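You operate a simulated robot arm through the tools that you are given. There is no shell and no other tool.

Carry out the task below with a simulated two-armed robot. There is one attempt and no reset: what you move stays moved.

## Task
Start the tunnel up and wait till the display shows 150.
Fine: the control box's three levers on; fan and belt buttons lit before the heat button; leave the knob.

The check looks at the end state, three seconds after you hand in, the way a careful person would. Anything else that was tipped, shoved, dropped, spilled or broken makes it a failure.

## Robot
Two 7-joint arms with fingered hands on one trunk that stands fixed in place. Base frame: the origin is at the foot of the trunk, x ahead of it, y to its left, z up. Units: mm, degrees, N and s.
The left shoulder is at [21, 214, 1344], the right one opposite. With the tool pointing down near the work surface each hand reaches from about 120 to 600 mm from the base axis, measured 20 degrees to its own side. Payload 3.3 kg a hand.
The tool frame of a hand sits at the grasp point between the pads (the TCP): z along the fingers, y along the line on which they close. The tips reach 26 mm beyond it. The gripper opens to 132 mm; its body begins 73 mm behind the TCP. The gripper is a hand of 2 fingers: y runs from the thumb to the fingers, the wrist lies at [0, 0, -224] in the tool frame.
Orientation is that of the tool frame in the base frame, as a unit quaternion [w, x, y, z]. With the fingers straight down and closing along the base's y, the tool's x points along the base's -x, its y along +y and its z along -z.

## Interface
- The arms move only by the tool send_rows. It takes "left_increments", "right_increments" or both (then of equal length, played together; a hand with none holds still); each is a list of rows, each a list of 2 entries, a list of its own where there are three numbers: the shift along the tool's x, y, z in units of 20 mm (1.0 is 20 mm), then the turn, a rotation vector about the tool's x, y, z in units of 8 degrees (1.0 is 8 degrees). In form: [[[tx, ty, tz], [ax, ay, az]], ...]. A call has 1 to 20 rows; each row shifts and turns the commanded pose from where the row before left it, along the tool's axes as they then stand. A call with a number of a shift or a turn outside -1 to 1 is refused whole. Each row takes 0.2 s and may step no farther than 50 mm and 8.6 degrees from the row before; otherwise, the whole call is refused. Where a pose cannot be reached the arm comes as near as it can. A force on the tool above 40 N (or 10 N above the force at the start of the call, whichever is more), or a blocked arm, ends the call early, and 0.2 s more pass. In this call time passes only in rows, and 0.2 s behind the last. The reply holds the time, the measured pose of the TCP, the force on the tool along the base axes, the opening and the grip force, in the units named above and with some noise, with the torque about the TCP (base axes, N m) and any sound that the robot's microphone picked up.
- Cameras (640 x 400 px; columns grow to the right, rows downward): "scene" is now at [94.5, -40.8, 1532.5]; the picture's right is [-0.44, -0.90, -0.00], its down [-0.39, 0.19, -0.90] and it looks along [0.81, -0.40, -0.43] (base axes); focal length 329 px, centre (320, 200). "left" rides on the left gripper at [-66, -3, -99] in its tool frame; the picture's right is [0.04, -1.00, 0.00], its down [0.83, 0.03, -0.55] and it looks along [0.55, 0.02, 0.83] (tool axes); focal length 261 px, centre (320, 200). "right" rides on the right gripper at [66, -3, -99] in its tool frame; the picture's right is [0.04, 1.00, 0.00], its down [-0.83, 0.03, -0.55] and it looks along [-0.55, 0.02, 0.83] (tool axes); focal length 261 px, centre (320, 200). There is no depth. A picture from a camera that has moved, and an enlarged one, comes with that camera's place and axes in the base frame and with its lens.
- get_image(camera): a new picture of that camera. It takes no simulated time.
- move_column(by): moves the trunk up (or, below 0, down) by that many mm; the arms and the scene camera ride with it, the base frame stays. It gives what a move gives, with no picture.
- finger_targets(finger1, thumb_bend, hand): sets how far each is bent, from 0 (flat) to 100 (curled in); at 30 the hand is open as for a grip, at 70 the pads meet at the TCP. One left out holds its place. A second passes; each finger stops where it meets its share of the squeeze, and holds until it gets a number again. It is the only way to open and close the hand. It gives what a move gives, with no picture; readings hold the bend of each and the force on the fingers (four entries, about 0 where the hand has none), thumb and palm.
- turn_head(pan, tilt): turns the head with the scene camera to pan (to the left, within 86 degrees either way) and tilt (down, from -29 to 69), counted from straight ahead of the robot (the tilt from the chest, where the trunk bows). It gives what a move gives.
- zoom(camera, box): a new picture of the part [left, top, right, bottom] of that camera's present view, enlarged. It takes no simulated time.
- close_job(): hands the job in; it is judged then, once.

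Nothing tells you positions but the pictures and the camera data. Unless the task says otherwise, let go and move clear before handing in.

The tools are called by a JSON object that holds its "method" and its "body". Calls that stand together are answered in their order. send_rows: Moves the arms, as the interface text tells. Its arguments: {"type":"object","properties":{"left_increments":{"type":"array","items":{"type":"array"}},"right_increments":{"type":"array","items":{"type":"array"}}},"required":[]} The other tools are called the same way: move_column (by) moves the trunk up or down; finger_targets (finger1, thumb_bend, hand) moves the fingers one by one; turn_head (pan, tilt) turns the head that bears the scene camera; get_image (camera) takes a picture; zoom (camera, box) takes an enlarged picture of a part of a camera's view; close_job () hands the job in.

At the start:

```text
time: 0.0
left_ee_pos: [279.1, -48.3, 1404.3]
left_ee_rot: [0.001, 0.0, 1.0, 0.0]
left_force: [-0.5, 0.7, 0.3]
left_wrist_torque: [0.01, -0.02, -0.01]
left_width: 131.7
left_grip_force: 0.0
left_shape: jaw
left_bend: [30.0, 30.0]
left_finger forces: [0.1, 0.0, 0.0, 0.0, 0.0, 0.0]
right_ee_pos: [284.2, -384.0, 1311.1]
right_ee_rot: [0.0, 0.0, 1.0, 0.0]
right_force: [0.3, -0.1, -0.2]
right_wrist_torque: [-0.01, -0.01, 0.01]
right_width: 132.1
right_grip_force: 0.0
right_shape: jaw
right_bend: [30.0, 30.0]
right_finger forces: [0.0, 0.1, 0.0, 0.0, 0.1, 0.1]
trunk travel left (down, up): [-625.0, 136.0]
head pan, tilt (commanded): [-26.0, 25.4]
```

scene: 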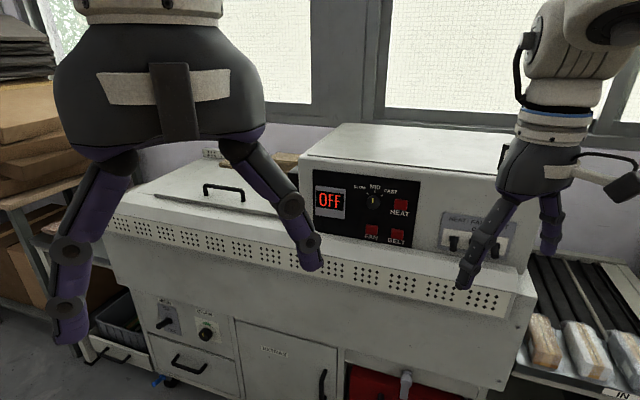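
right: 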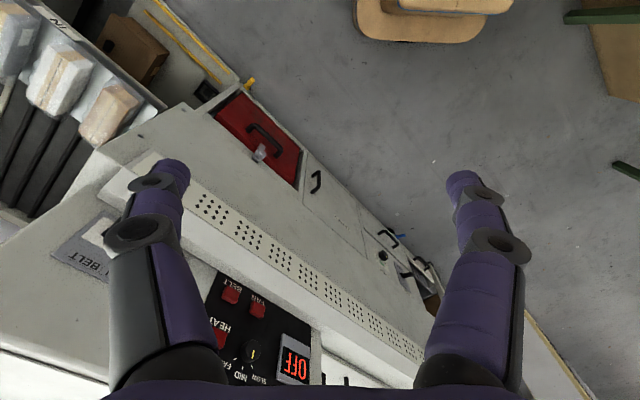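
left: 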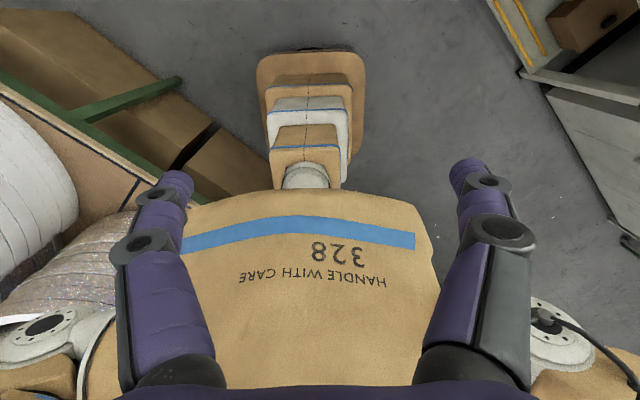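

I see a shrink tunnel with a black panel (OFF display, knob, HEAT/FAN/BELT buttons), a lever box at its right with levers for HEAT, FAN, BELT, and another MAIN switch and a drain-like knob low on the left. First I take enlarged pictures to read the labels.

{"method": "zoom", "body": {"camera": "scene", "box": [300, 165, 430, 250]}}

{"method": "zoom", "body": {"camera": "scene", "box": [410, 190, 540, 275]}}

{"method": "zoom", "body": {"camera": "scene", "box": [120, 270, 260, 390]}}

{"method": "zoom", "body": {"camera": "right", "box": [180, 260, 340, 390]}}

```text
4.71 times, centred on (365, 208) of scene
camera zoom: at [94.5, -40.8, 1532.5], right [-0.44, -0.9, 0.0], down [-0.39, 0.19, -0.9], along [0.81, -0.4, -0.43], focal length 1546 px, centre (108, 165)
```

zoom: 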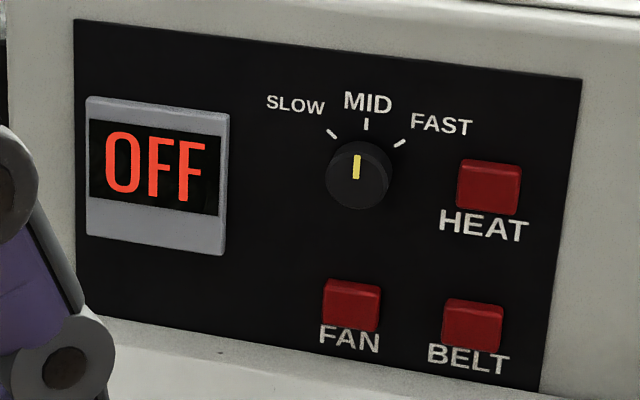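

```text
4.71 times, centred on (475, 232) of scene
camera zoom: at [94.5, -40.8, 1532.5], right [-0.44, -0.9, 0.0], down [-0.39, 0.19, -0.9], along [0.81, -0.4, -0.43], focal length 1546 px, centre (-409, 47)
```

zoom: 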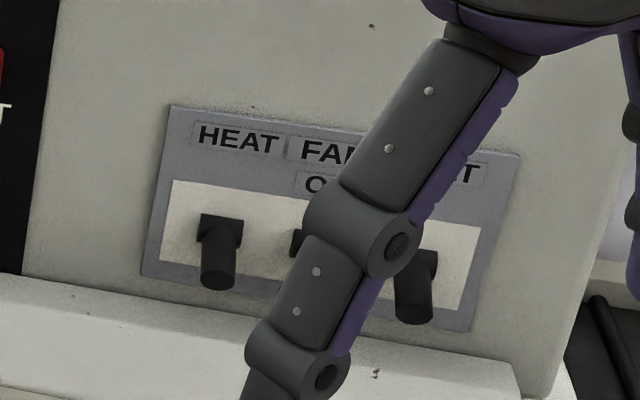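

```text
3.33 times, centred on (190, 330) of scene
camera zoom: at [94.5, -40.8, 1532.5], right [-0.44, -0.9, 0.0], down [-0.39, 0.19, -0.9], along [0.81, -0.4, -0.43], focal length 1095 px, centre (753, -233)
```

zoom: 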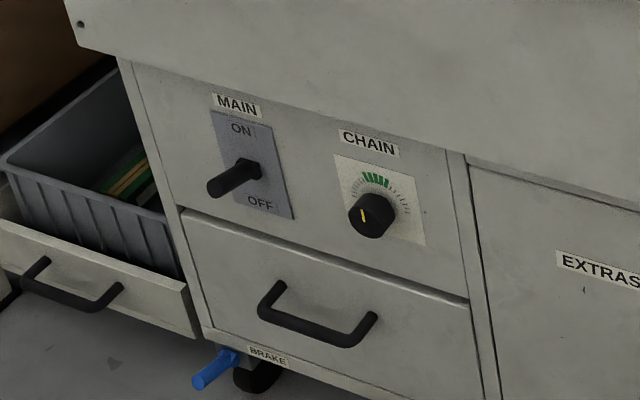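

```text
3.08 times, centred on (260, 325) of right
camera zoom: at [219.9, -388.0, 1410.4], right [-0.04, 1.0, 0.0], down [0.83, 0.03, 0.55], along [0.55, 0.02, -0.83], focal length 802 px, centre (505, -185)
```

zoom: 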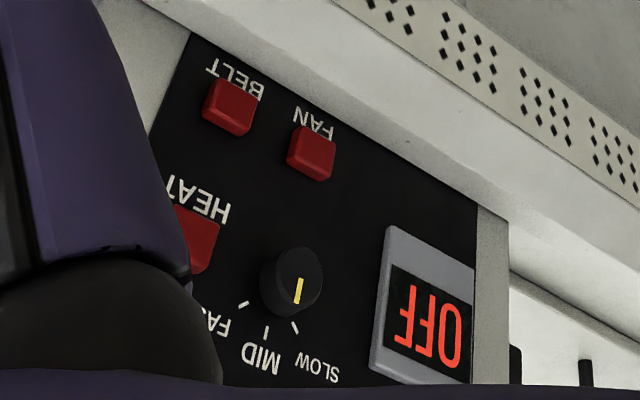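

The tunnel's black panel is about 800 mm ahead to the right: the display is near [803,-416,1149], HEAT [662,-541,1173], FAN [724,-504,1078] and BELT [674,-551,1080]. The three box levers are near x 500–566, y −635…−697, z 1103, and the panel faces about (-0.68, 0.73, 0). I'll turn the right hand about its own axis to face the panel, then look again.

{"method": "send_rows", "body": {"right_increments": [[[0, 0, 0], [0, 0, 0.98]], [[0, 0, 0], [0, 0, 0.98]], [[0, 0, 0], [0, 0, 0.98]], [[0, 0, 0], [0, 0, 0.98]], [[0, 0, 0], [0, 0, 0.98]], [[0, 0, 0], [0, 0, 0.98]]]}}

{"method": "get_image", "body": {"camera": "right"}}

{"method": "get_image", "body": {"camera": "scene"}}

```text
time: 1.4
left_ee_pos: [279.3, -47.3, 1404.5]
left_ee_rot: [0.0, 0.0, 1.0, 0.001]
left_force: [-0.7, 0.0, 0.2]
left_wrist_torque: [-0.04, -0.03, -0.01]
left_width: 132.1
left_grip_force: 0.0
left_shape: jaw
left_bend: [30.0, 30.0]
left_finger forces: [0.1, 0.1, 0.0, 0.0, 0.0, 0.0]
right_ee_pos: [285.0, -385.6, 1312.0]
right_ee_rot: [0.0, 0.401, 0.916, 0.0]
right_force: [0.3, 0.2, -0.4]
right_wrist_torque: [-0.02, -0.01, -0.01]
right_width: 131.6
right_grip_force: 0.0
right_shape: jaw
right_bend: [30.0, 30.0]
right_finger forces: [0.0, 0.0, 0.0, 0.0, 0.0, 0.0]
trunk travel left (down, up): [-625.0, 136.0]
head pan, tilt (commanded): [-26.0, 25.4]
```

```text
taken
camera right: at [239.1, -338.8, 1411.1], right [0.7, 0.71, 0.0], down [0.59, -0.59, 0.55], along [0.39, -0.39, -0.83], focal length 261 px, centre (320, 200)
```

right: 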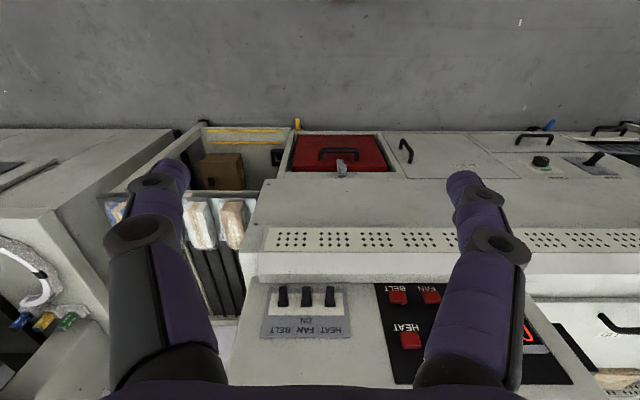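

```text
taken
camera scene: at [94.6, -40.8, 1532.5], right [-0.44, -0.9, 0.0], down [-0.39, 0.19, -0.9], along [0.81, -0.4, -0.43], focal length 329 px, centre (320, 200)
```

scene: 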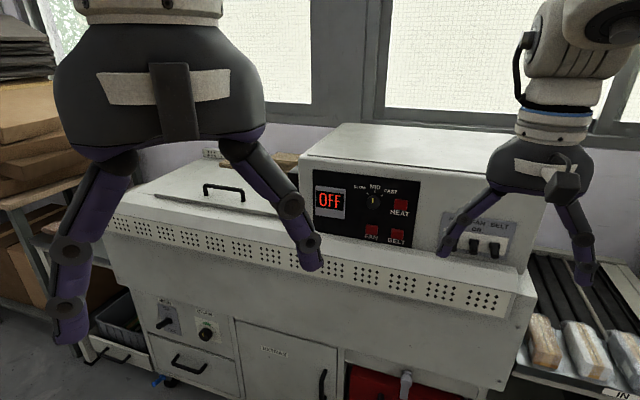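

The right hand now faces the panel squarely and the machine sits at about 45° to the base axes. I zoom on the lever box and buttons from both cameras to measure them better.

{"method": "zoom", "body": {"camera": "right", "box": [230, 260, 390, 360]}}

{"method": "zoom", "body": {"camera": "right", "box": [360, 260, 520, 360]}}

{"method": "zoom", "body": {"camera": "scene", "box": [410, 190, 540, 275]}}

{"method": "zoom", "body": {"camera": "right", "box": [500, 110, 640, 200]}}

```text
4.00 times, centred on (310, 310) of right
camera zoom: at [239.1, -338.8, 1411.1], right [0.7, 0.71, 0.0], down [0.59, -0.59, 0.55], along [0.39, -0.39, -0.83], focal length 1043 px, centre (360, -240)
```

zoom: 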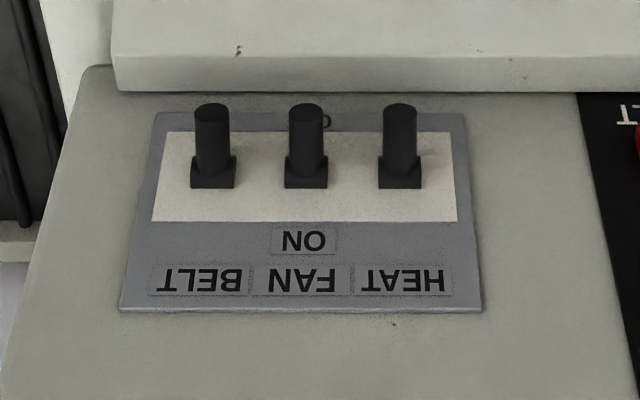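

```text
4.00 times, centred on (440, 310) of right
camera zoom: at [239.1, -338.8, 1411.1], right [0.7, 0.71, 0.0], down [0.59, -0.59, 0.55], along [0.39, -0.39, -0.83], focal length 1043 px, centre (-160, -240)
```

zoom: 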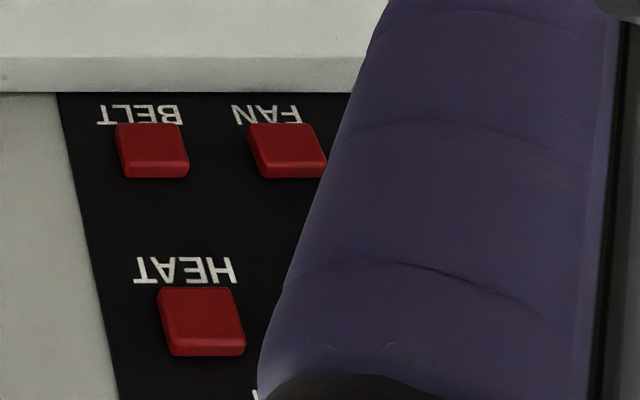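

```text
4.71 times, centred on (475, 232) of scene
camera zoom: at [94.6, -40.8, 1532.5], right [-0.44, -0.9, 0.0], down [-0.39, 0.19, -0.9], along [0.81, -0.4, -0.43], focal length 1546 px, centre (-409, 47)
```

zoom: 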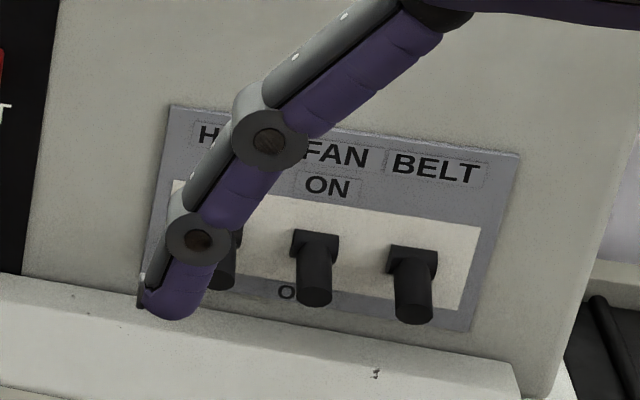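

```text
4.44 times, centred on (570, 155) of right
camera zoom: at [239.1, -338.8, 1411.1], right [0.7, 0.71, 0.0], down [0.59, -0.59, 0.55], along [0.39, -0.39, -0.83], focal length 1158 px, centre (-791, 400)
```

zoom: 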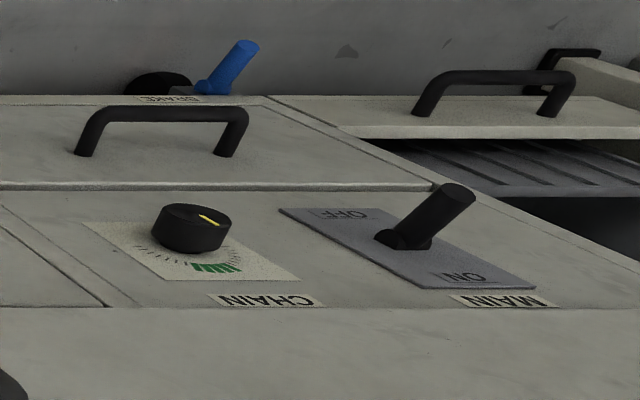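

The levers' label reads ON above and OFF below, and all three now hang down (off). The low MAIN switch is already tilted toward ON, so I leave it. In machine coordinates (h along the panel, q into it), the button faces sit at q≈864 and the levers at h≈−52, −99 and −146, z≈1095. Next I swing the right hand to point straight at the panel, well short of it.

{"method": "send_rows", "body": {"right_increments": [[[0, 0, 0], [0, 0, -0.29]], [[-0.977, 0, 0.93], [0, -0.625, 0]], [[-0.896, 0, 0.926], [0, -0.625, 0]], [[-0.815, 0, 0.916], [0, -0.625, 0]], [[-0.736, 0, 0.898], [0, -0.625, 0]], [[-0.659, 0, 0.874], [0, -0.625, 0]], [[-0.584, 0, 0.843], [0, -0.625, 0]], [[-0.512, 0, 0.805], [0, -0.625, 0]], [[-0.443, 0, 0.762], [0, -0.625, 0]], [[-0.379, 0, 0.712], [0, -0.625, 0]], [[-0.319, 0, 0.658], [0, -0.625, 0]], [[-0.265, 0, 0.598], [0, -0.625, 0]], [[-0.215, 0, 0.534], [0, -0.625, 0]], [[-0.172, 0, 0.465], [0, -0.625, 0]], [[-0.134, 0, 0.393], [0, -0.625, 0]], [[-0.103, 0, 0.318], [0, -0.625, 0]], [[-0.079, 0, 0.241], [0, -0.625, 0]], [[-0.061, 0, 0.162], [0, -0.625, 0]], [[-0.051, 0, 0.081], [0, -0.625, 0]]]}}

{"method": "get_image", "body": {"camera": "right"}}

{"method": "get_image", "body": {"camera": "scene"}}

```text
time: 5.4
left_ee_pos: [279.1, -48.1, 1404.8]
left_ee_rot: [0.0, 0.0, 1.0, 0.0]
left_force: [0.2, 0.2, -0.4]
left_wrist_torque: [-0.01, 0.0, 0.03]
left_width: 132.2
left_grip_force: 0.1
left_shape: jaw
left_bend: [30.0, 30.0]
left_finger forces: [0.0, 0.0, 0.0, 0.0, 0.0, 0.0]
right_ee_pos: [474.1, -583.2, 1209.6]
right_ee_rot: [0.624, 0.28, 0.684, -0.255]
right_force: [-0.5, -0.5, -0.1]
right_wrist_torque: [0.02, 0.01, 0.02]
right_width: 132.0
right_grip_force: 0.0
right_shape: jaw
right_bend: [30.0, 30.0]
right_finger forces: [0.1, 0.0, 0.0, 0.0, 0.0, 0.0]
right hand out of reach, approached as far as the arm can: row 16, 17, 18, 19
trunk travel left (down, up): [-625.0, 136.0]
head pan, tilt (commanded): [-26.0, 25.4]
```

```text
taken
camera right: at [398.7, -513.1, 1154.0], right [0.7, 0.71, -0.04], down [-0.32, 0.36, 0.88], along [0.64, -0.6, 0.48], focal length 261 px, centre (320, 200)
```

right: 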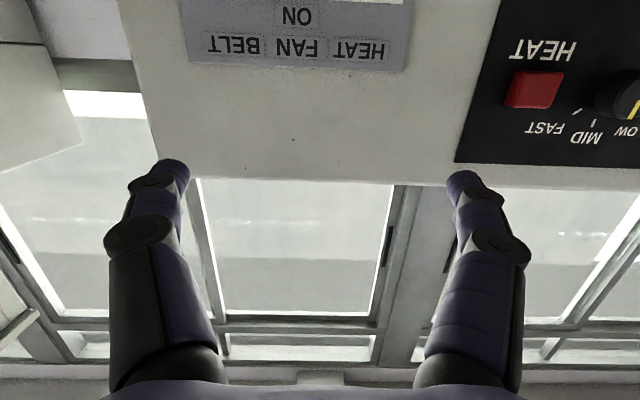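

```text
taken
camera scene: at [94.5, -40.7, 1532.5], right [-0.44, -0.9, 0.0], down [-0.39, 0.19, -0.9], along [0.81, -0.4, -0.43], focal length 329 px, centre (320, 200)
```

scene: 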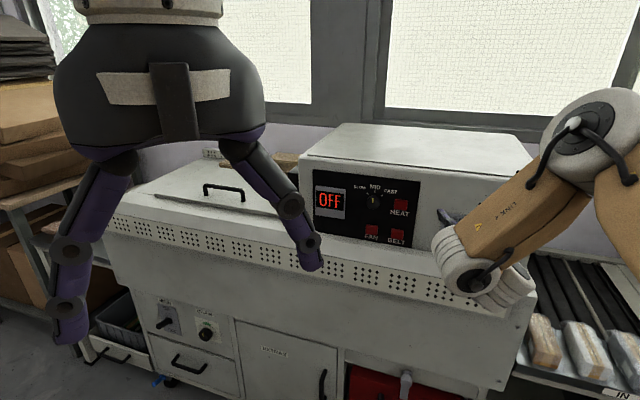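

The hand now points almost level at the panel, with TCP near h −77, q 747, z 1210, and the arm was a little cramped so close to the body. I close the fingers into a single tip and look.

{"method": "finger_targets", "body": {"hand": "right", "finger1": 70, "thumb_bend": 70}}

{"method": "get_image", "body": {"camera": "right"}}

```text
time: 6.4
left_ee_pos: [279.0, -48.4, 1405.1]
left_ee_rot: [0.0, 0.001, 1.0, 0.0]
left_force: [-0.2, 0.4, -0.1]
left_wrist_torque: [0.05, -0.02, 0.01]
left_width: 132.0
left_grip_force: 0.2
left_shape: jaw
left_bend: [30.0, 30.0]
left_finger forces: [0.0, 0.0, 0.0, 0.0, 0.0, 0.0]
right_ee_pos: [474.3, -583.2, 1210.0]
right_ee_rot: [0.624, 0.28, 0.683, -0.256]
right_force: [0.8, -0.3, 0.2]
right_wrist_torque: [0.0, -0.01, -0.02]
right_width: 2.3
right_grip_force: 0.1
right_shape: fingers
right_bend: [70.0, 70.0]
right_finger forces: [0.0, 0.0, 0.0, 0.0, 0.0, 0.0]
trunk travel left (down, up): [-625.0, 136.0]
head pan, tilt (commanded): [-26.0, 25.4]
```

```text
taken
camera right: at [398.6, -513.0, 1153.9], right [0.7, 0.71, -0.04], down [-0.31, 0.36, 0.88], along [0.64, -0.6, 0.47], focal length 261 px, centre (320, 200)
```

right: 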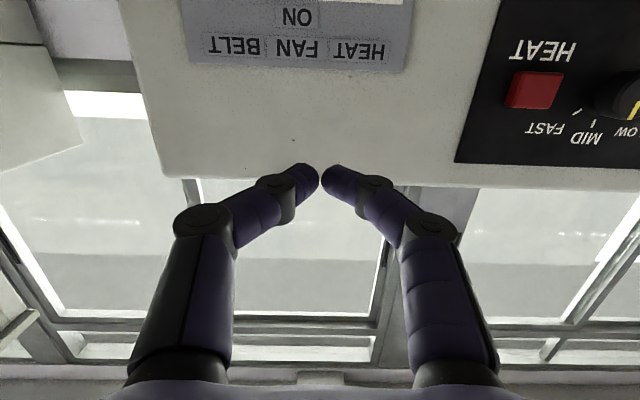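

The closed tips make a slim point just ahead of the TCP. I lower and advance the hand a little to see where the command really stands and to look at the levers from below.

{"method": "send_rows", "body": {"right_increments": [[[1, 0, 0.8], [0, 0, 0]], [[1, 0, 0.8], [0, 0, 0]], [[1, 0, 0.8], [0, 0, 0]]]}}

{"method": "get_image", "body": {"camera": "right"}}

{"method": "get_image", "body": {"camera": "scene"}}

```text
time: 7.2
left_ee_pos: [277.5, -49.8, 1404.4]
left_ee_rot: [0.0, 0.0, 1.0, 0.0]
left_force: [0.1, -0.3, -0.1]
left_wrist_torque: [0.07, -0.02, 0.0]
left_width: 131.9
left_grip_force: 0.1
left_shape: jaw
left_bend: [30.0, 30.0]
left_finger forces: [0.0, 0.0, 0.0, 0.0, 0.0, 0.0]
right_ee_pos: [503.4, -615.0, 1147.6]
right_ee_rot: [0.622, 0.28, 0.686, -0.253]
right_force: [0.1, -0.2, -0.1]
right_wrist_torque: [-0.01, -0.03, 0.04]
right_width: 1.7
right_grip_force: 0.0
right_shape: fingers
right_bend: [70.0, 70.0]
right_finger forces: [0.1, 0.0, 0.0, 0.1, 0.1, 0.0]
trunk travel left (down, up): [-625.0, 136.0]
head pan, tilt (commanded): [-26.0, 25.4]
```

```text
taken
camera right: at [427.7, -544.2, 1092.4], right [0.7, 0.72, -0.04], down [-0.31, 0.35, 0.88], along [0.65, -0.6, 0.47], focal length 261 px, centre (320, 200)
```

right: 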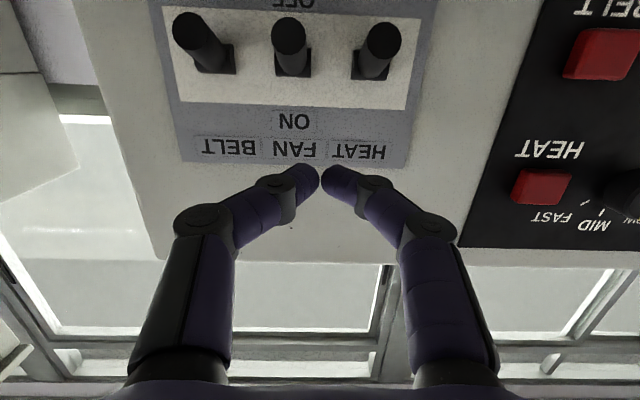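

```text
taken
camera scene: at [93.9, -42.5, 1532.5], right [-0.44, -0.9, 0.0], down [-0.39, 0.19, -0.9], along [0.81, -0.4, -0.43], focal length 329 px, centre (320, 200)
```

scene: 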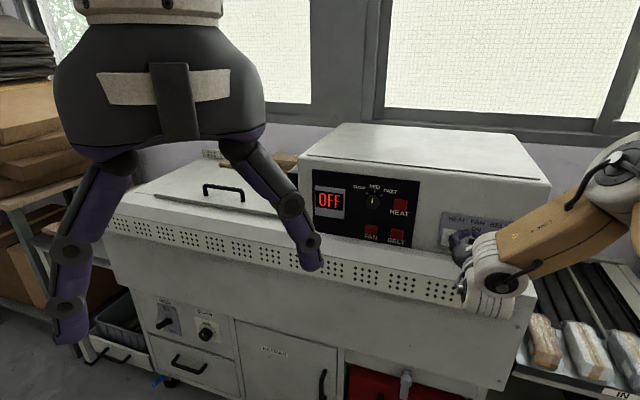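

The levers are seen well now: pivots at z≈1093, tips drooping to about z 1081, q 834, at h ≈ −51 (HEAT), −98 (FAN) and −145 (BELT). I back off, drop below lever height in line with FAN, level the hand and check.

{"method": "send_rows", "body": {"right_increments": [[[0, -0.32, -1], [0, -0.23, 0]], [[0, -0.32, -1], [0, -0.23, 0]], [[0, -0.32, -1], [0, -0.23, 0]], [[0.9, 0, 0], [0, 0, 0]], [[0.9, 0, 0], [0, 0, 0]], [[0.9, 0, 0], [0, 0, 0]], [[0.9, 0, 0], [0, 0, 0]], [[0.9, 0, 0], [0, 0, 0]]]}}

{"method": "get_image", "body": {"camera": "right"}}

{"method": "get_image", "body": {"camera": "scene"}}

```text
time: 9.0
left_ee_pos: [278.7, -47.3, 1404.2]
left_ee_rot: [0.0, 0.0, 1.0, 0.0]
left_force: [-0.7, -0.1, -0.4]
left_wrist_torque: [0.01, -0.01, -0.02]
left_width: 132.1
left_grip_force: 0.0
left_shape: jaw
left_bend: [30.0, 30.0]
left_finger forces: [0.1, 0.1, 0.0, 0.1, 0.0, 0.1]
right_ee_pos: [448.3, -593.0, 1144.0]
right_ee_rot: [0.656, 0.267, 0.652, -0.269]
right_force: [0.7, 0.2, -0.4]
right_wrist_torque: [0.01, -0.01, 0.01]
right_width: 1.7
right_grip_force: 0.0
right_shape: fingers
right_bend: [70.0, 70.0]
right_finger forces: [0.1, 0.0, 0.1, 0.0, 0.0, 0.0]
right hand out of reach, approached as far as the arm can: row 4, 5, 6, 7, 8
trunk travel left (down, up): [-625.0, 136.0]
head pan, tilt (commanded): [-26.0, 25.4]
```

```text
taken
camera right: at [376.9, -527.3, 1078.8], right [0.7, 0.71, -0.04], down [-0.37, 0.41, 0.83], along [0.61, -0.57, 0.56], focal length 261 px, centre (320, 200)
```

right: 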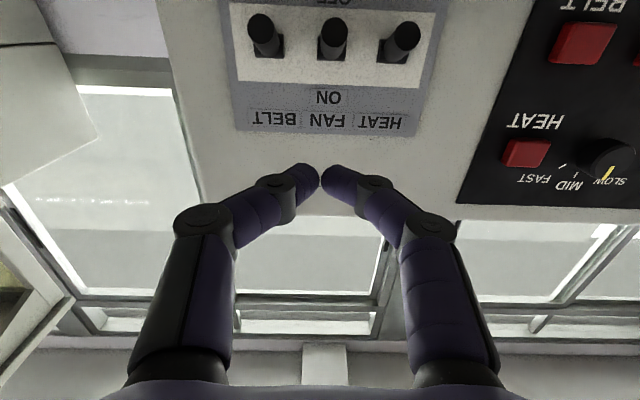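

```text
taken
camera scene: at [94.6, -40.9, 1532.5], right [-0.44, -0.9, 0.0], down [-0.39, 0.19, -0.9], along [0.81, -0.4, -0.43], focal length 329 px, centre (320, 200)
```

scene: 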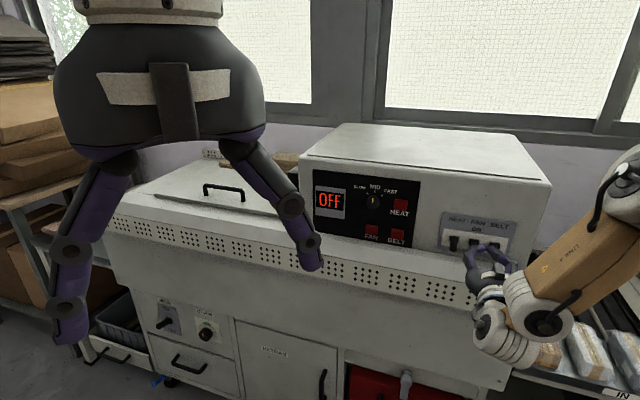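

At this height the right wrist can't bend lower, so I'd rather lower the trunk, which carries the hand down with it. First I turn the head to check what's near the right elbow and forearm.

{"method": "turn_head", "body": {"pan": -65, "tilt": 35}}

{"method": "get_image", "body": {"camera": "scene"}}

{"method": "get_image", "body": {"camera": "left"}}

```text
time: 10.1
left_ee_pos: [278.3, -47.2, 1405.2]
left_ee_rot: [0.0, 0.0, 1.0, 0.0]
left_force: [0.5, 0.1, -0.7]
left_wrist_torque: [0.0, -0.03, 0.01]
left_width: 131.9
left_grip_force: 0.1
left_shape: jaw
left_bend: [30.0, 30.0]
left_finger forces: [0.0, 0.1, 0.0, 0.0, 0.1, 0.0]
right_ee_pos: [447.4, -594.3, 1144.1]
right_ee_rot: [0.656, 0.266, 0.654, -0.267]
right_force: [-0.6, 1.1, -0.9]
right_wrist_torque: [-0.04, 0.0, -0.01]
right_width: 1.9
right_grip_force: 0.0
right_shape: fingers
right_bend: [70.0, 70.0]
right_finger forces: [0.1, 0.0, 0.1, 0.0, 0.1, 0.0]
trunk travel left (down, up): [-625.0, 136.0]
head pan, tilt (commanded): [-65.0, 35.0]
```

```text
taken
camera scene: at [49.2, -80.3, 1517.4], right [-0.91, -0.42, 0.0], down [-0.24, 0.52, -0.82], along [0.35, -0.74, -0.57], focal length 329 px, centre (320, 200)
```

scene: 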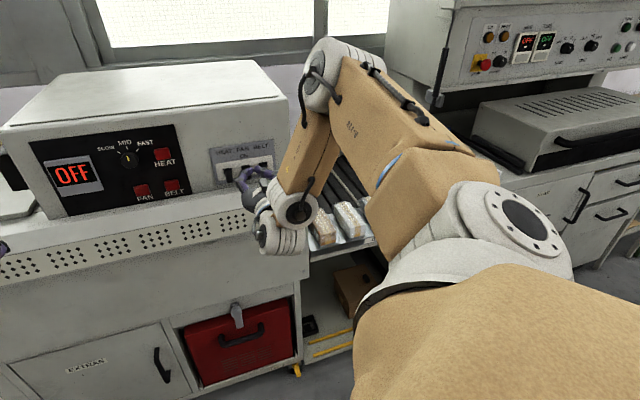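

```text
taken
camera left: at [344.6, -51.2, 1502.3], right [-0.04, -1.0, 0.0], down [-0.83, 0.03, 0.55], along [-0.55, 0.02, -0.83], focal length 261 px, centre (320, 200)
```

left: 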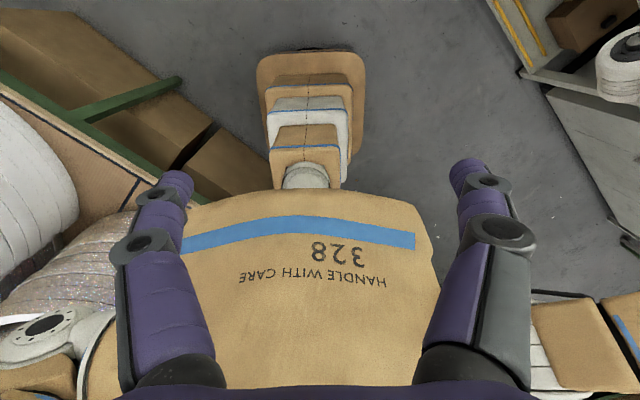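

The right elbow is high with the forearm coming down, nothing is below it but the infeed conveyor far lower, and the left hand hangs over open floor. Lowering the trunk 90 mm puts the tips just below the levers while still short of the ledge.

{"method": "move_column", "body": {"by": -90}}

{"method": "get_image", "body": {"camera": "right"}}

{"method": "get_image", "body": {"camera": "scene"}}

```text
time: 11.3
left_ee_pos: [278.8, -47.9, 1314.5]
left_ee_rot: [0.001, -0.001, 1.0, 0.0]
left_force: [0.0, -0.6, -0.1]
left_wrist_torque: [0.0, 0.0, 0.0]
left_width: 131.7
left_grip_force: 0.1
left_shape: jaw
left_bend: [30.0, 30.0]
left_finger forces: [0.0, 0.0, 0.0, 0.0, 0.0, 0.0]
right_ee_pos: [447.5, -592.7, 1054.7]
right_ee_rot: [0.656, 0.267, 0.653, -0.269]
right_force: [0.4, -0.2, -0.3]
right_wrist_torque: [-0.01, 0.03, -0.01]
right_width: 2.0
right_grip_force: 0.2
right_shape: fingers
right_bend: [70.0, 70.0]
right_finger forces: [0.0, 0.0, 0.0, 0.2, 0.0, 0.1]
trunk travel left (down, up): [-535.0, 226.0]
head pan, tilt (commanded): [-65.0, 35.0]
```

```text
taken
camera right: at [376.2, -526.5, 988.5], right [0.7, 0.71, -0.04], down [-0.37, 0.42, 0.83], along [0.61, -0.57, 0.56], focal length 261 px, centre (320, 200)
```

right: 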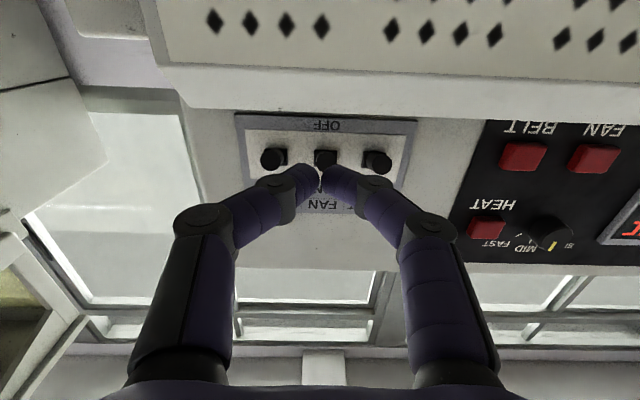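

```text
taken
camera scene: at [52.0, -80.1, 1427.5], right [-0.91, -0.42, 0.0], down [-0.24, 0.52, -0.82], along [0.35, -0.74, -0.57], focal length 329 px, centre (320, 200)
```

scene: 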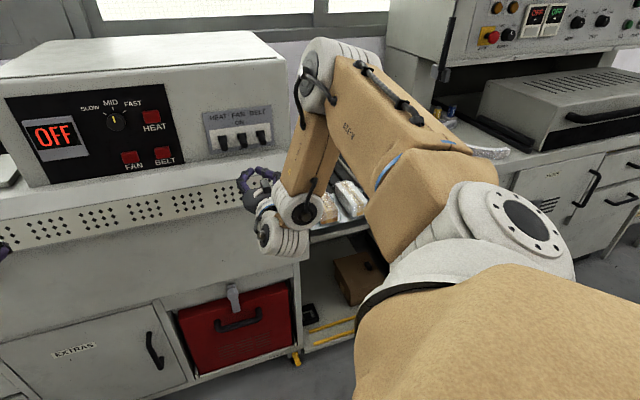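

The hand is level at h −103, q 735, z 1055, and the levers are visible above and beyond the tips. The ledge top seems near z 1041, so there is a slot of about 32 mm for the slim tip. I advance most of the way and check.

{"method": "send_rows", "body": {"right_increments": [[[-0.05, 0.08, 0.8], [0, 0, 0]], [[-0.05, 0.08, 0.8], [0, 0, 0]], [[0, 0.08, 0.8], [0, 0, 0]]]}}

{"method": "get_image", "body": {"camera": "right"}}

{"method": "zoom", "body": {"camera": "scene", "box": [190, 90, 310, 230]}}

```text
time: 12.1
left_ee_pos: [278.9, -48.3, 1313.6]
left_ee_rot: [0.001, 0.0, 1.0, 0.0]
left_force: [0.4, 0.4, -0.3]
left_wrist_torque: [-0.03, 0.0, -0.03]
left_width: 131.9
left_grip_force: 0.1
left_shape: jaw
left_bend: [30.0, 30.0]
left_finger forces: [0.1, 0.0, 0.1, 0.0, 0.0, 0.1]
right_ee_pos: [484.5, -624.7, 1060.1]
right_ee_rot: [0.656, 0.267, 0.653, -0.269]
right_force: [-0.1, 0.7, -0.5]
right_wrist_torque: [-0.02, 0.0, -0.03]
right_width: 1.7
right_grip_force: 0.1
right_shape: fingers
right_bend: [70.0, 70.0]
right_finger forces: [0.0, 0.1, 0.1, 0.0, 0.0, 0.0]
right hand out of reach, approached as far as the arm can: row 3
trunk travel left (down, up): [-535.0, 226.0]
head pan, tilt (commanded): [-65.0, 35.0]
```

```text
taken
camera right: at [413.3, -558.6, 994.4], right [0.7, 0.71, -0.04], down [-0.37, 0.42, 0.83], along [0.61, -0.57, 0.56], focal length 261 px, centre (320, 200)
```

right: 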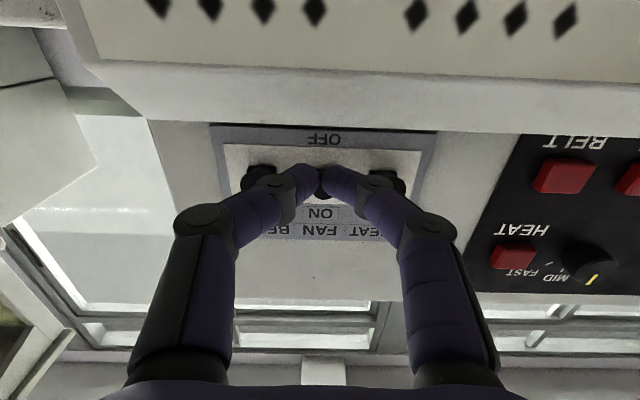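

```text
2.86 times, centred on (250, 160) of scene
camera zoom: at [52.3, -80.4, 1427.4], right [-0.91, -0.42, 0.0], down [-0.24, 0.52, -0.82], along [0.35, -0.74, -0.57], focal length 939 px, centre (520, 314)
```

zoom: 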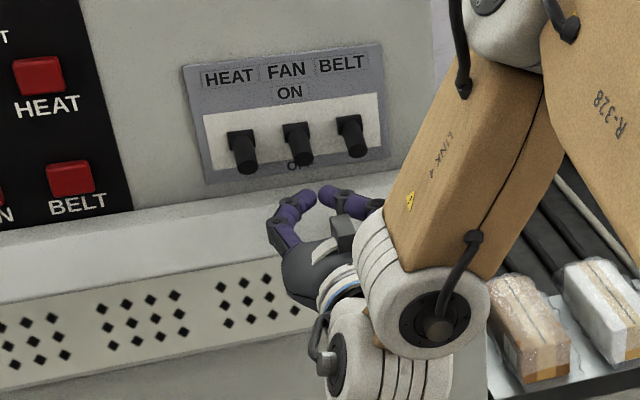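

The wrist is at its bend limit again with the tip just short of the FAN lever. I back out, raise the hand, and lower the trunk another 100 mm so the arm works nearer to shoulder height.

{"method": "send_rows", "body": {"right_increments": [[[0, 0, -1], [0, 0, 0]], [[0, 0, -1], [0, 0, 0]], [[0, 0, -0.5], [0, 0, 0]], [[-1, 0, 0], [0, 0, 0]], [[-1, 0, 0], [0, 0, 0]], [[-1, 0, 0], [0, 0, 0]], [[-1, 0, 0], [0, 0, 0]]]}}

{"method": "move_column", "body": {"by": -100}}

{"method": "get_image", "body": {"camera": "scene"}}

```text
time: 13.7
left_ee_pos: [278.8, -47.8, 1313.9]
left_ee_rot: [0.0, 0.0, 1.0, 0.0]
left_force: [-0.6, -0.4, -0.5]
left_wrist_torque: [-0.01, 0.04, 0.01]
left_width: 131.9
left_grip_force: 0.1
left_shape: jaw
left_bend: [30.0, 30.0]
left_finger forces: [0.0, 0.0, 0.1, 0.0, 0.0, 0.0]
right_ee_pos: [447.6, -587.4, 1140.5]
right_ee_rot: [0.656, 0.267, 0.653, -0.269]
right_force: [0.0, -0.5, 0.0]
right_wrist_torque: [0.02, 0.03, 0.0]
right_width: 1.9
right_grip_force: 0.2
right_shape: fingers
right_bend: [70.0, 70.0]
right_finger forces: [0.0, 0.1, 0.0, 0.0, 0.0, 0.0]
trunk travel left (down, up): [-535.0, 226.0]
head pan, tilt (commanded): [-65.0, 35.0]
```

```text
time: 15.0
left_ee_pos: [277.5, -47.7, 1214.5]
left_ee_rot: [0.001, 0.0, 1.0, 0.001]
left_force: [0.3, 0.4, -0.7]
left_wrist_torque: [0.01, 0.0, 0.04]
left_width: 132.0
left_grip_force: 0.1
left_shape: jaw
left_bend: [30.0, 30.0]
left_finger forces: [0.1, 0.0, 0.1, 0.0, 0.0, 0.0]
right_ee_pos: [448.1, -589.5, 1039.0]
right_ee_rot: [0.656, 0.268, 0.652, -0.269]
right_force: [0.2, 0.0, 0.6]
right_wrist_torque: [0.03, 0.01, 0.0]
right_width: 1.7
right_grip_force: 0.0
right_shape: fingers
right_bend: [70.0, 70.0]
right_finger forces: [0.1, 0.0, 0.0, 0.0, 0.1, 0.0]
trunk travel left (down, up): [-435.0, 326.0]
head pan, tilt (commanded): [-65.0, 35.0]
```

```text
taken
camera scene: at [59.9, -80.2, 1327.1], right [-0.91, -0.42, 0.0], down [-0.24, 0.52, -0.82], along [0.35, -0.74, -0.57], focal length 329 px, centre (320, 200)
```

scene: 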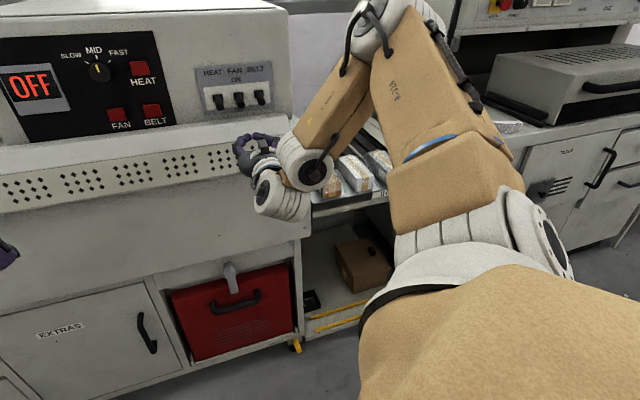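

TCP is at h −100, q 733, z 1039. I raise to z 1058 and advance to just before the lever end.

{"method": "send_rows", "body": {"right_increments": [[[-0.95, 0.1, 0], [0, 0, 0]], [[0, 0, 0.9], [0, 0, 0]], [[0, 0, 0.9], [0, 0, 0]], [[0, 0, 0.9], [0, 0, 0]], [[0, 0, 0.9], [0, 0, 0]]]}}

{"method": "get_image", "body": {"camera": "right"}}

{"method": "zoom", "body": {"camera": "scene", "box": [180, 50, 300, 190]}}

```text
time: 16.2
left_ee_pos: [278.7, -48.1, 1213.0]
left_ee_rot: [0.0, 0.001, 1.0, 0.001]
left_force: [0.7, -0.7, -0.4]
left_wrist_torque: [0.01, 0.02, 0.0]
left_width: 131.8
left_grip_force: 0.1
left_shape: jaw
left_bend: [30.0, 30.0]
left_finger forces: [0.0, 0.1, 0.0, 0.1, 0.0, 0.0]
right_ee_pos: [501.7, -639.6, 1059.3]
right_ee_rot: [0.656, 0.267, 0.653, -0.268]
right_force: [-0.3, -0.4, -0.2]
right_wrist_torque: [0.01, 0.0, 0.0]
right_width: 1.7
right_grip_force: 0.0
right_shape: fingers
right_bend: [70.0, 70.0]
right_finger forces: [0.0, 0.0, 0.0, 0.0, 0.0, 0.1]
trunk travel left (down, up): [-435.0, 326.0]
head pan, tilt (commanded): [-65.0, 35.0]
```

```text
taken
camera right: at [430.5, -572.3, 993.6], right [0.7, 0.71, -0.04], down [-0.37, 0.41, 0.83], along [0.61, -0.57, 0.56], focal length 261 px, centre (320, 200)
```

right: 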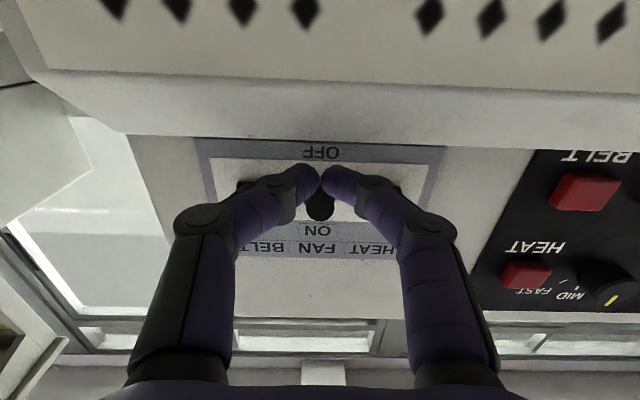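

```text
2.86 times, centred on (240, 120) of scene
camera zoom: at [60.2, -80.6, 1327.0], right [-0.91, -0.42, 0.0], down [-0.24, 0.52, -0.82], along [0.35, -0.74, -0.57], focal length 939 px, centre (549, 429)
```

zoom: 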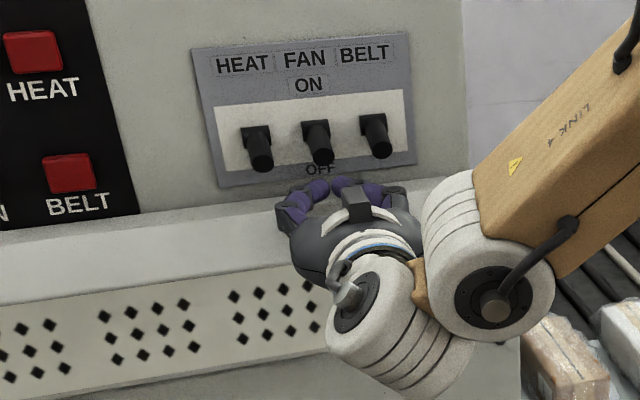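

The FAN lever is right above the notch between the two tips (h −97.5), with TCP at q 807, z 1059. I advance 12 mm under it and lift in small steps.

{"method": "send_rows", "body": {"right_increments": [[[0, 0, 0.6], [0, 0, 0]], [[-0.4, 0, 0], [0, 0, 0]], [[-0.4, 0, 0], [0, 0, 0]], [[-0.4, 0, 0], [0, 0, 0]]]}}

{"method": "get_image", "body": {"camera": "right"}}

{"method": "zoom", "body": {"camera": "scene", "box": [180, 50, 300, 190]}}

```text
time: 17.2
left_ee_pos: [279.4, -48.7, 1213.2]
left_ee_rot: [0.0, 0.0, 1.0, 0.0]
left_force: [-1.2, 1.1, 0.0]
left_wrist_torque: [0.02, 0.01, 0.03]
left_width: 131.9
left_grip_force: 0.1
left_shape: jaw
left_bend: [30.0, 30.0]
left_finger forces: [0.0, 0.0, 0.0, 0.1, 0.1, 0.0]
right_ee_pos: [510.1, -645.8, 1082.2]
right_ee_rot: [0.656, 0.268, 0.652, -0.27]
right_force: [-0.2, 0.3, 0.2]
right_wrist_torque: [0.0, 0.03, 0.0]
right_width: 1.7
right_grip_force: 0.1
right_shape: fingers
right_bend: [70.0, 70.0]
right_finger forces: [0.1, 0.0, 0.1, 0.0, 0.0, 0.0]
trunk travel left (down, up): [-435.0, 326.0]
head pan, tilt (commanded): [-65.0, 35.0]
```

```text
taken
camera right: at [438.7, -579.4, 1017.7], right [0.7, 0.71, -0.04], down [-0.37, 0.41, 0.83], along [0.61, -0.57, 0.56], focal length 261 px, centre (320, 200)
```

right: 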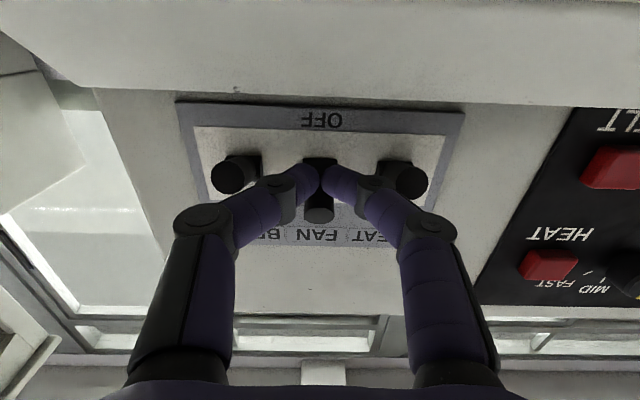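

```text
2.86 times, centred on (240, 120) of scene
camera zoom: at [60.0, -80.2, 1327.1], right [-0.91, -0.42, 0.0], down [-0.24, 0.52, -0.82], along [0.35, -0.74, -0.57], focal length 939 px, centre (549, 429)
```

zoom: 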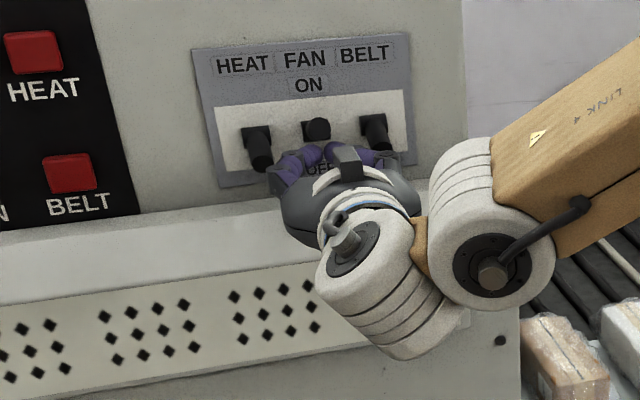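

The FAN lever snapped up to ON, and no force remains on the hand. I back out, drop below again and slide over to the BELT lever at h −145.

{"method": "send_rows", "body": {"right_increments": [[[0, 0, -1], [0, 0, 0]], [[0, 0, -1], [0, 0, 0]], [[0.6, -0.8, 0], [0, 0, 0]], [[0.55, -0.8, 0], [0, 0, 0]], [[0, -0.8, 0], [0, 0, 0]]]}}

{"method": "get_image", "body": {"camera": "right"}}

{"method": "zoom", "body": {"camera": "scene", "box": [180, 50, 300, 190]}}

```text
time: 18.4
left_ee_pos: [278.0, -47.8, 1213.2]
left_ee_rot: [0.0, -0.001, 1.0, 0.0]
left_force: [0.4, 0.3, 0.3]
left_wrist_torque: [0.01, -0.01, 0.0]
left_width: 131.9
left_grip_force: 0.1
left_shape: jaw
left_bend: [30.0, 30.0]
left_finger forces: [0.0, 0.1, 0.0, 0.0, 0.0, 0.1]
right_ee_pos: [445.3, -652.0, 1059.2]
right_ee_rot: [0.656, 0.268, 0.653, -0.268]
right_force: [0.8, -0.1, -0.5]
right_wrist_torque: [-0.02, 0.03, -0.02]
right_width: 1.6
right_grip_force: 0.2
right_shape: fingers
right_bend: [70.0, 70.0]
right_finger forces: [0.0, 0.1, 0.0, 0.0, 0.1, 0.0]
trunk travel left (down, up): [-435.0, 326.0]
head pan, tilt (commanded): [-65.0, 35.0]
```

```text
taken
camera right: at [375.0, -584.8, 993.1], right [0.7, 0.71, -0.04], down [-0.37, 0.41, 0.83], along [0.61, -0.57, 0.56], focal length 261 px, centre (320, 200)
```

right: 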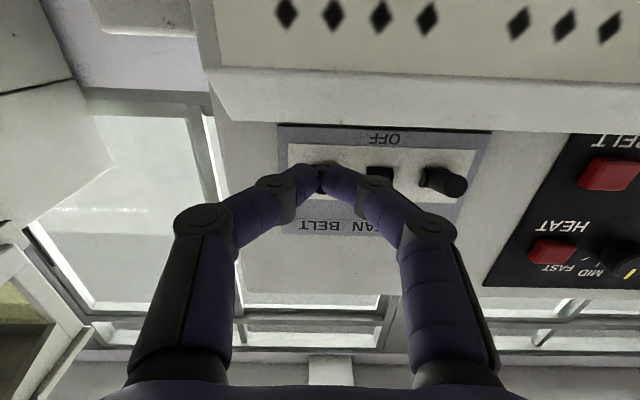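

```text
2.86 times, centred on (240, 120) of scene
camera zoom: at [59.9, -80.3, 1327.0], right [-0.91, -0.42, 0.0], down [-0.24, 0.52, -0.82], along [0.35, -0.74, -0.57], focal length 939 px, centre (549, 429)
```

zoom: 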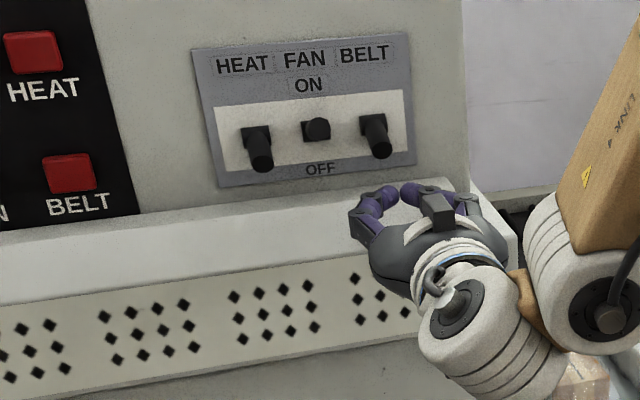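

FAN stays up. The tips are now at h −146, q 776, z 1059, in line with the BELT lever, so I go forward under it and lift the same way.

{"method": "send_rows", "body": {"right_increments": [[[0, 0.05, 0.75], [0, 0, 0]], [[0, 0, 0.75], [0, 0, 0]], [[0, 0, 0.65], [0, 0, 0]], [[-0.4, 0, 0], [0, 0, 0]], [[-0.4, 0, 0], [0, 0, 0]], [[-0.4, 0, 0], [0, 0, 0]]]}}

{"method": "get_image", "body": {"camera": "right"}}

{"method": "zoom", "body": {"camera": "scene", "box": [180, 50, 300, 190]}}

```text
time: 19.8
left_ee_pos: [280.0, -48.2, 1214.7]
left_ee_rot: [0.0, 0.0, 1.0, 0.0]
left_force: [0.3, -0.4, 1.0]
left_wrist_torque: [0.02, 0.0, 0.03]
left_width: 132.0
left_grip_force: 0.1
left_shape: jaw
left_bend: [30.0, 30.0]
left_finger forces: [0.1, 0.0, 0.0, 0.0, 0.0, 0.0]
right_ee_pos: [479.2, -682.3, 1084.3]
right_ee_rot: [0.657, 0.266, 0.653, -0.267]
right_force: [0.4, 0.1, -0.3]
right_wrist_torque: [-0.01, -0.01, -0.01]
right_width: 1.3
right_grip_force: 0.1
right_shape: fingers
right_bend: [70.0, 70.0]
right_finger forces: [0.1, 0.1, 0.0, 0.0, 0.0, 0.1]
trunk travel left (down, up): [-435.0, 326.0]
head pan, tilt (commanded): [-65.0, 35.0]
```

```text
taken
camera right: at [407.5, -615.4, 1018.3], right [0.7, 0.71, -0.04], down [-0.37, 0.41, 0.83], along [0.61, -0.57, 0.56], focal length 261 px, centre (320, 200)
```

right: 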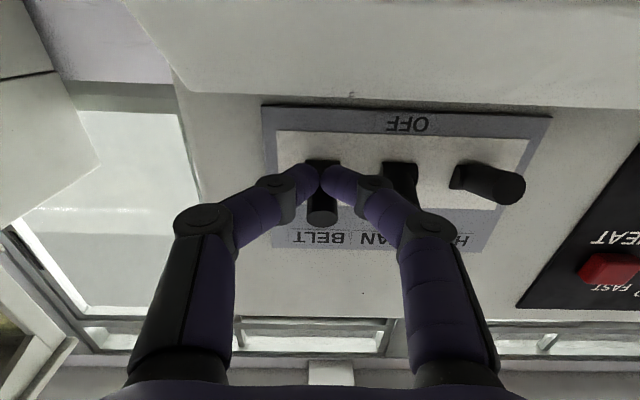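

```text
2.86 times, centred on (240, 120) of scene
camera zoom: at [60.0, -80.3, 1327.1], right [-0.91, -0.42, 0.0], down [-0.24, 0.52, -0.82], along [0.35, -0.74, -0.57], focal length 939 px, centre (549, 429)
```

zoom: 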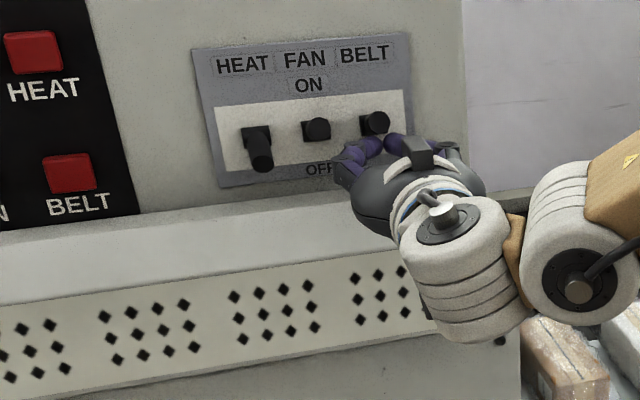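

BELT is up too. I back out, drop down and slide to the HEAT lever at h ≈ −50.

{"method": "send_rows", "body": {"right_increments": [[[0, 0, -1], [0, 0, 0]], [[0, 0, -1], [0, 0, 0]], [[0.6, 0.9, 0], [0, 0, 0]], [[0.6, 0.9, 0], [0, 0, 0]], [[0, 0.95, 0], [0, 0, 0]], [[0, 0.95, 0], [0, 0, 0]], [[0, 0.95, 0], [0, 0, 0]]]}}

{"method": "get_image", "body": {"camera": "right"}}

{"method": "zoom", "body": {"camera": "scene", "box": [180, 50, 300, 190]}}

```text
time: 21.4
left_ee_pos: [279.0, -48.0, 1214.4]
left_ee_rot: [0.001, 0.0, 1.0, 0.0]
left_force: [0.4, 0.5, 0.3]
left_wrist_torque: [0.02, 0.03, -0.01]
left_width: 131.9
left_grip_force: 0.1
left_shape: jaw
left_bend: [30.0, 30.0]
left_finger forces: [0.0, 0.0, 0.0, 0.0, 0.0, 0.0]
right_ee_pos: [515.8, -588.1, 1059.4]
right_ee_rot: [0.657, 0.267, 0.652, -0.269]
right_force: [-0.4, 0.3, 0.3]
right_wrist_torque: [0.02, 0.03, 0.04]
right_width: 1.3
right_grip_force: 0.1
right_shape: fingers
right_bend: [70.0, 70.0]
right_finger forces: [0.0, 0.1, 0.1, 0.1, 0.0, 0.1]
trunk travel left (down, up): [-435.0, 326.0]
head pan, tilt (commanded): [-65.0, 35.0]
```

```text
taken
camera right: at [444.8, -520.3, 993.1], right [0.7, 0.71, -0.04], down [-0.37, 0.41, 0.83], along [0.61, -0.57, 0.56], focal length 261 px, centre (320, 200)
```

right: 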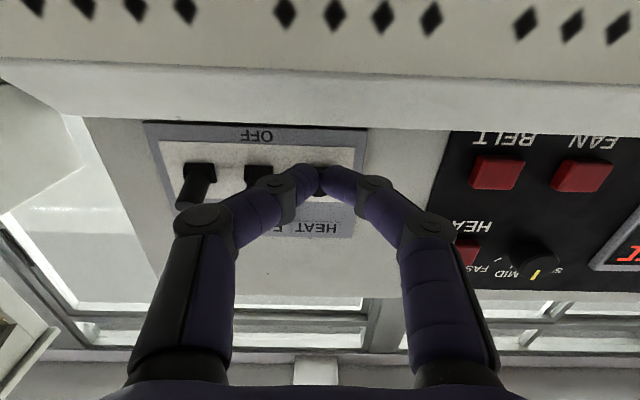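

```text
2.86 times, centred on (240, 120) of scene
camera zoom: at [60.4, -80.2, 1327.0], right [-0.91, -0.42, 0.0], down [-0.24, 0.52, -0.82], along [0.35, -0.74, -0.57], focal length 939 px, centre (549, 429)
```

zoom: 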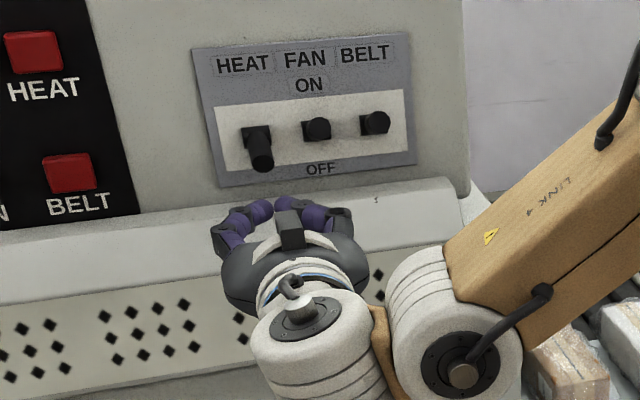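

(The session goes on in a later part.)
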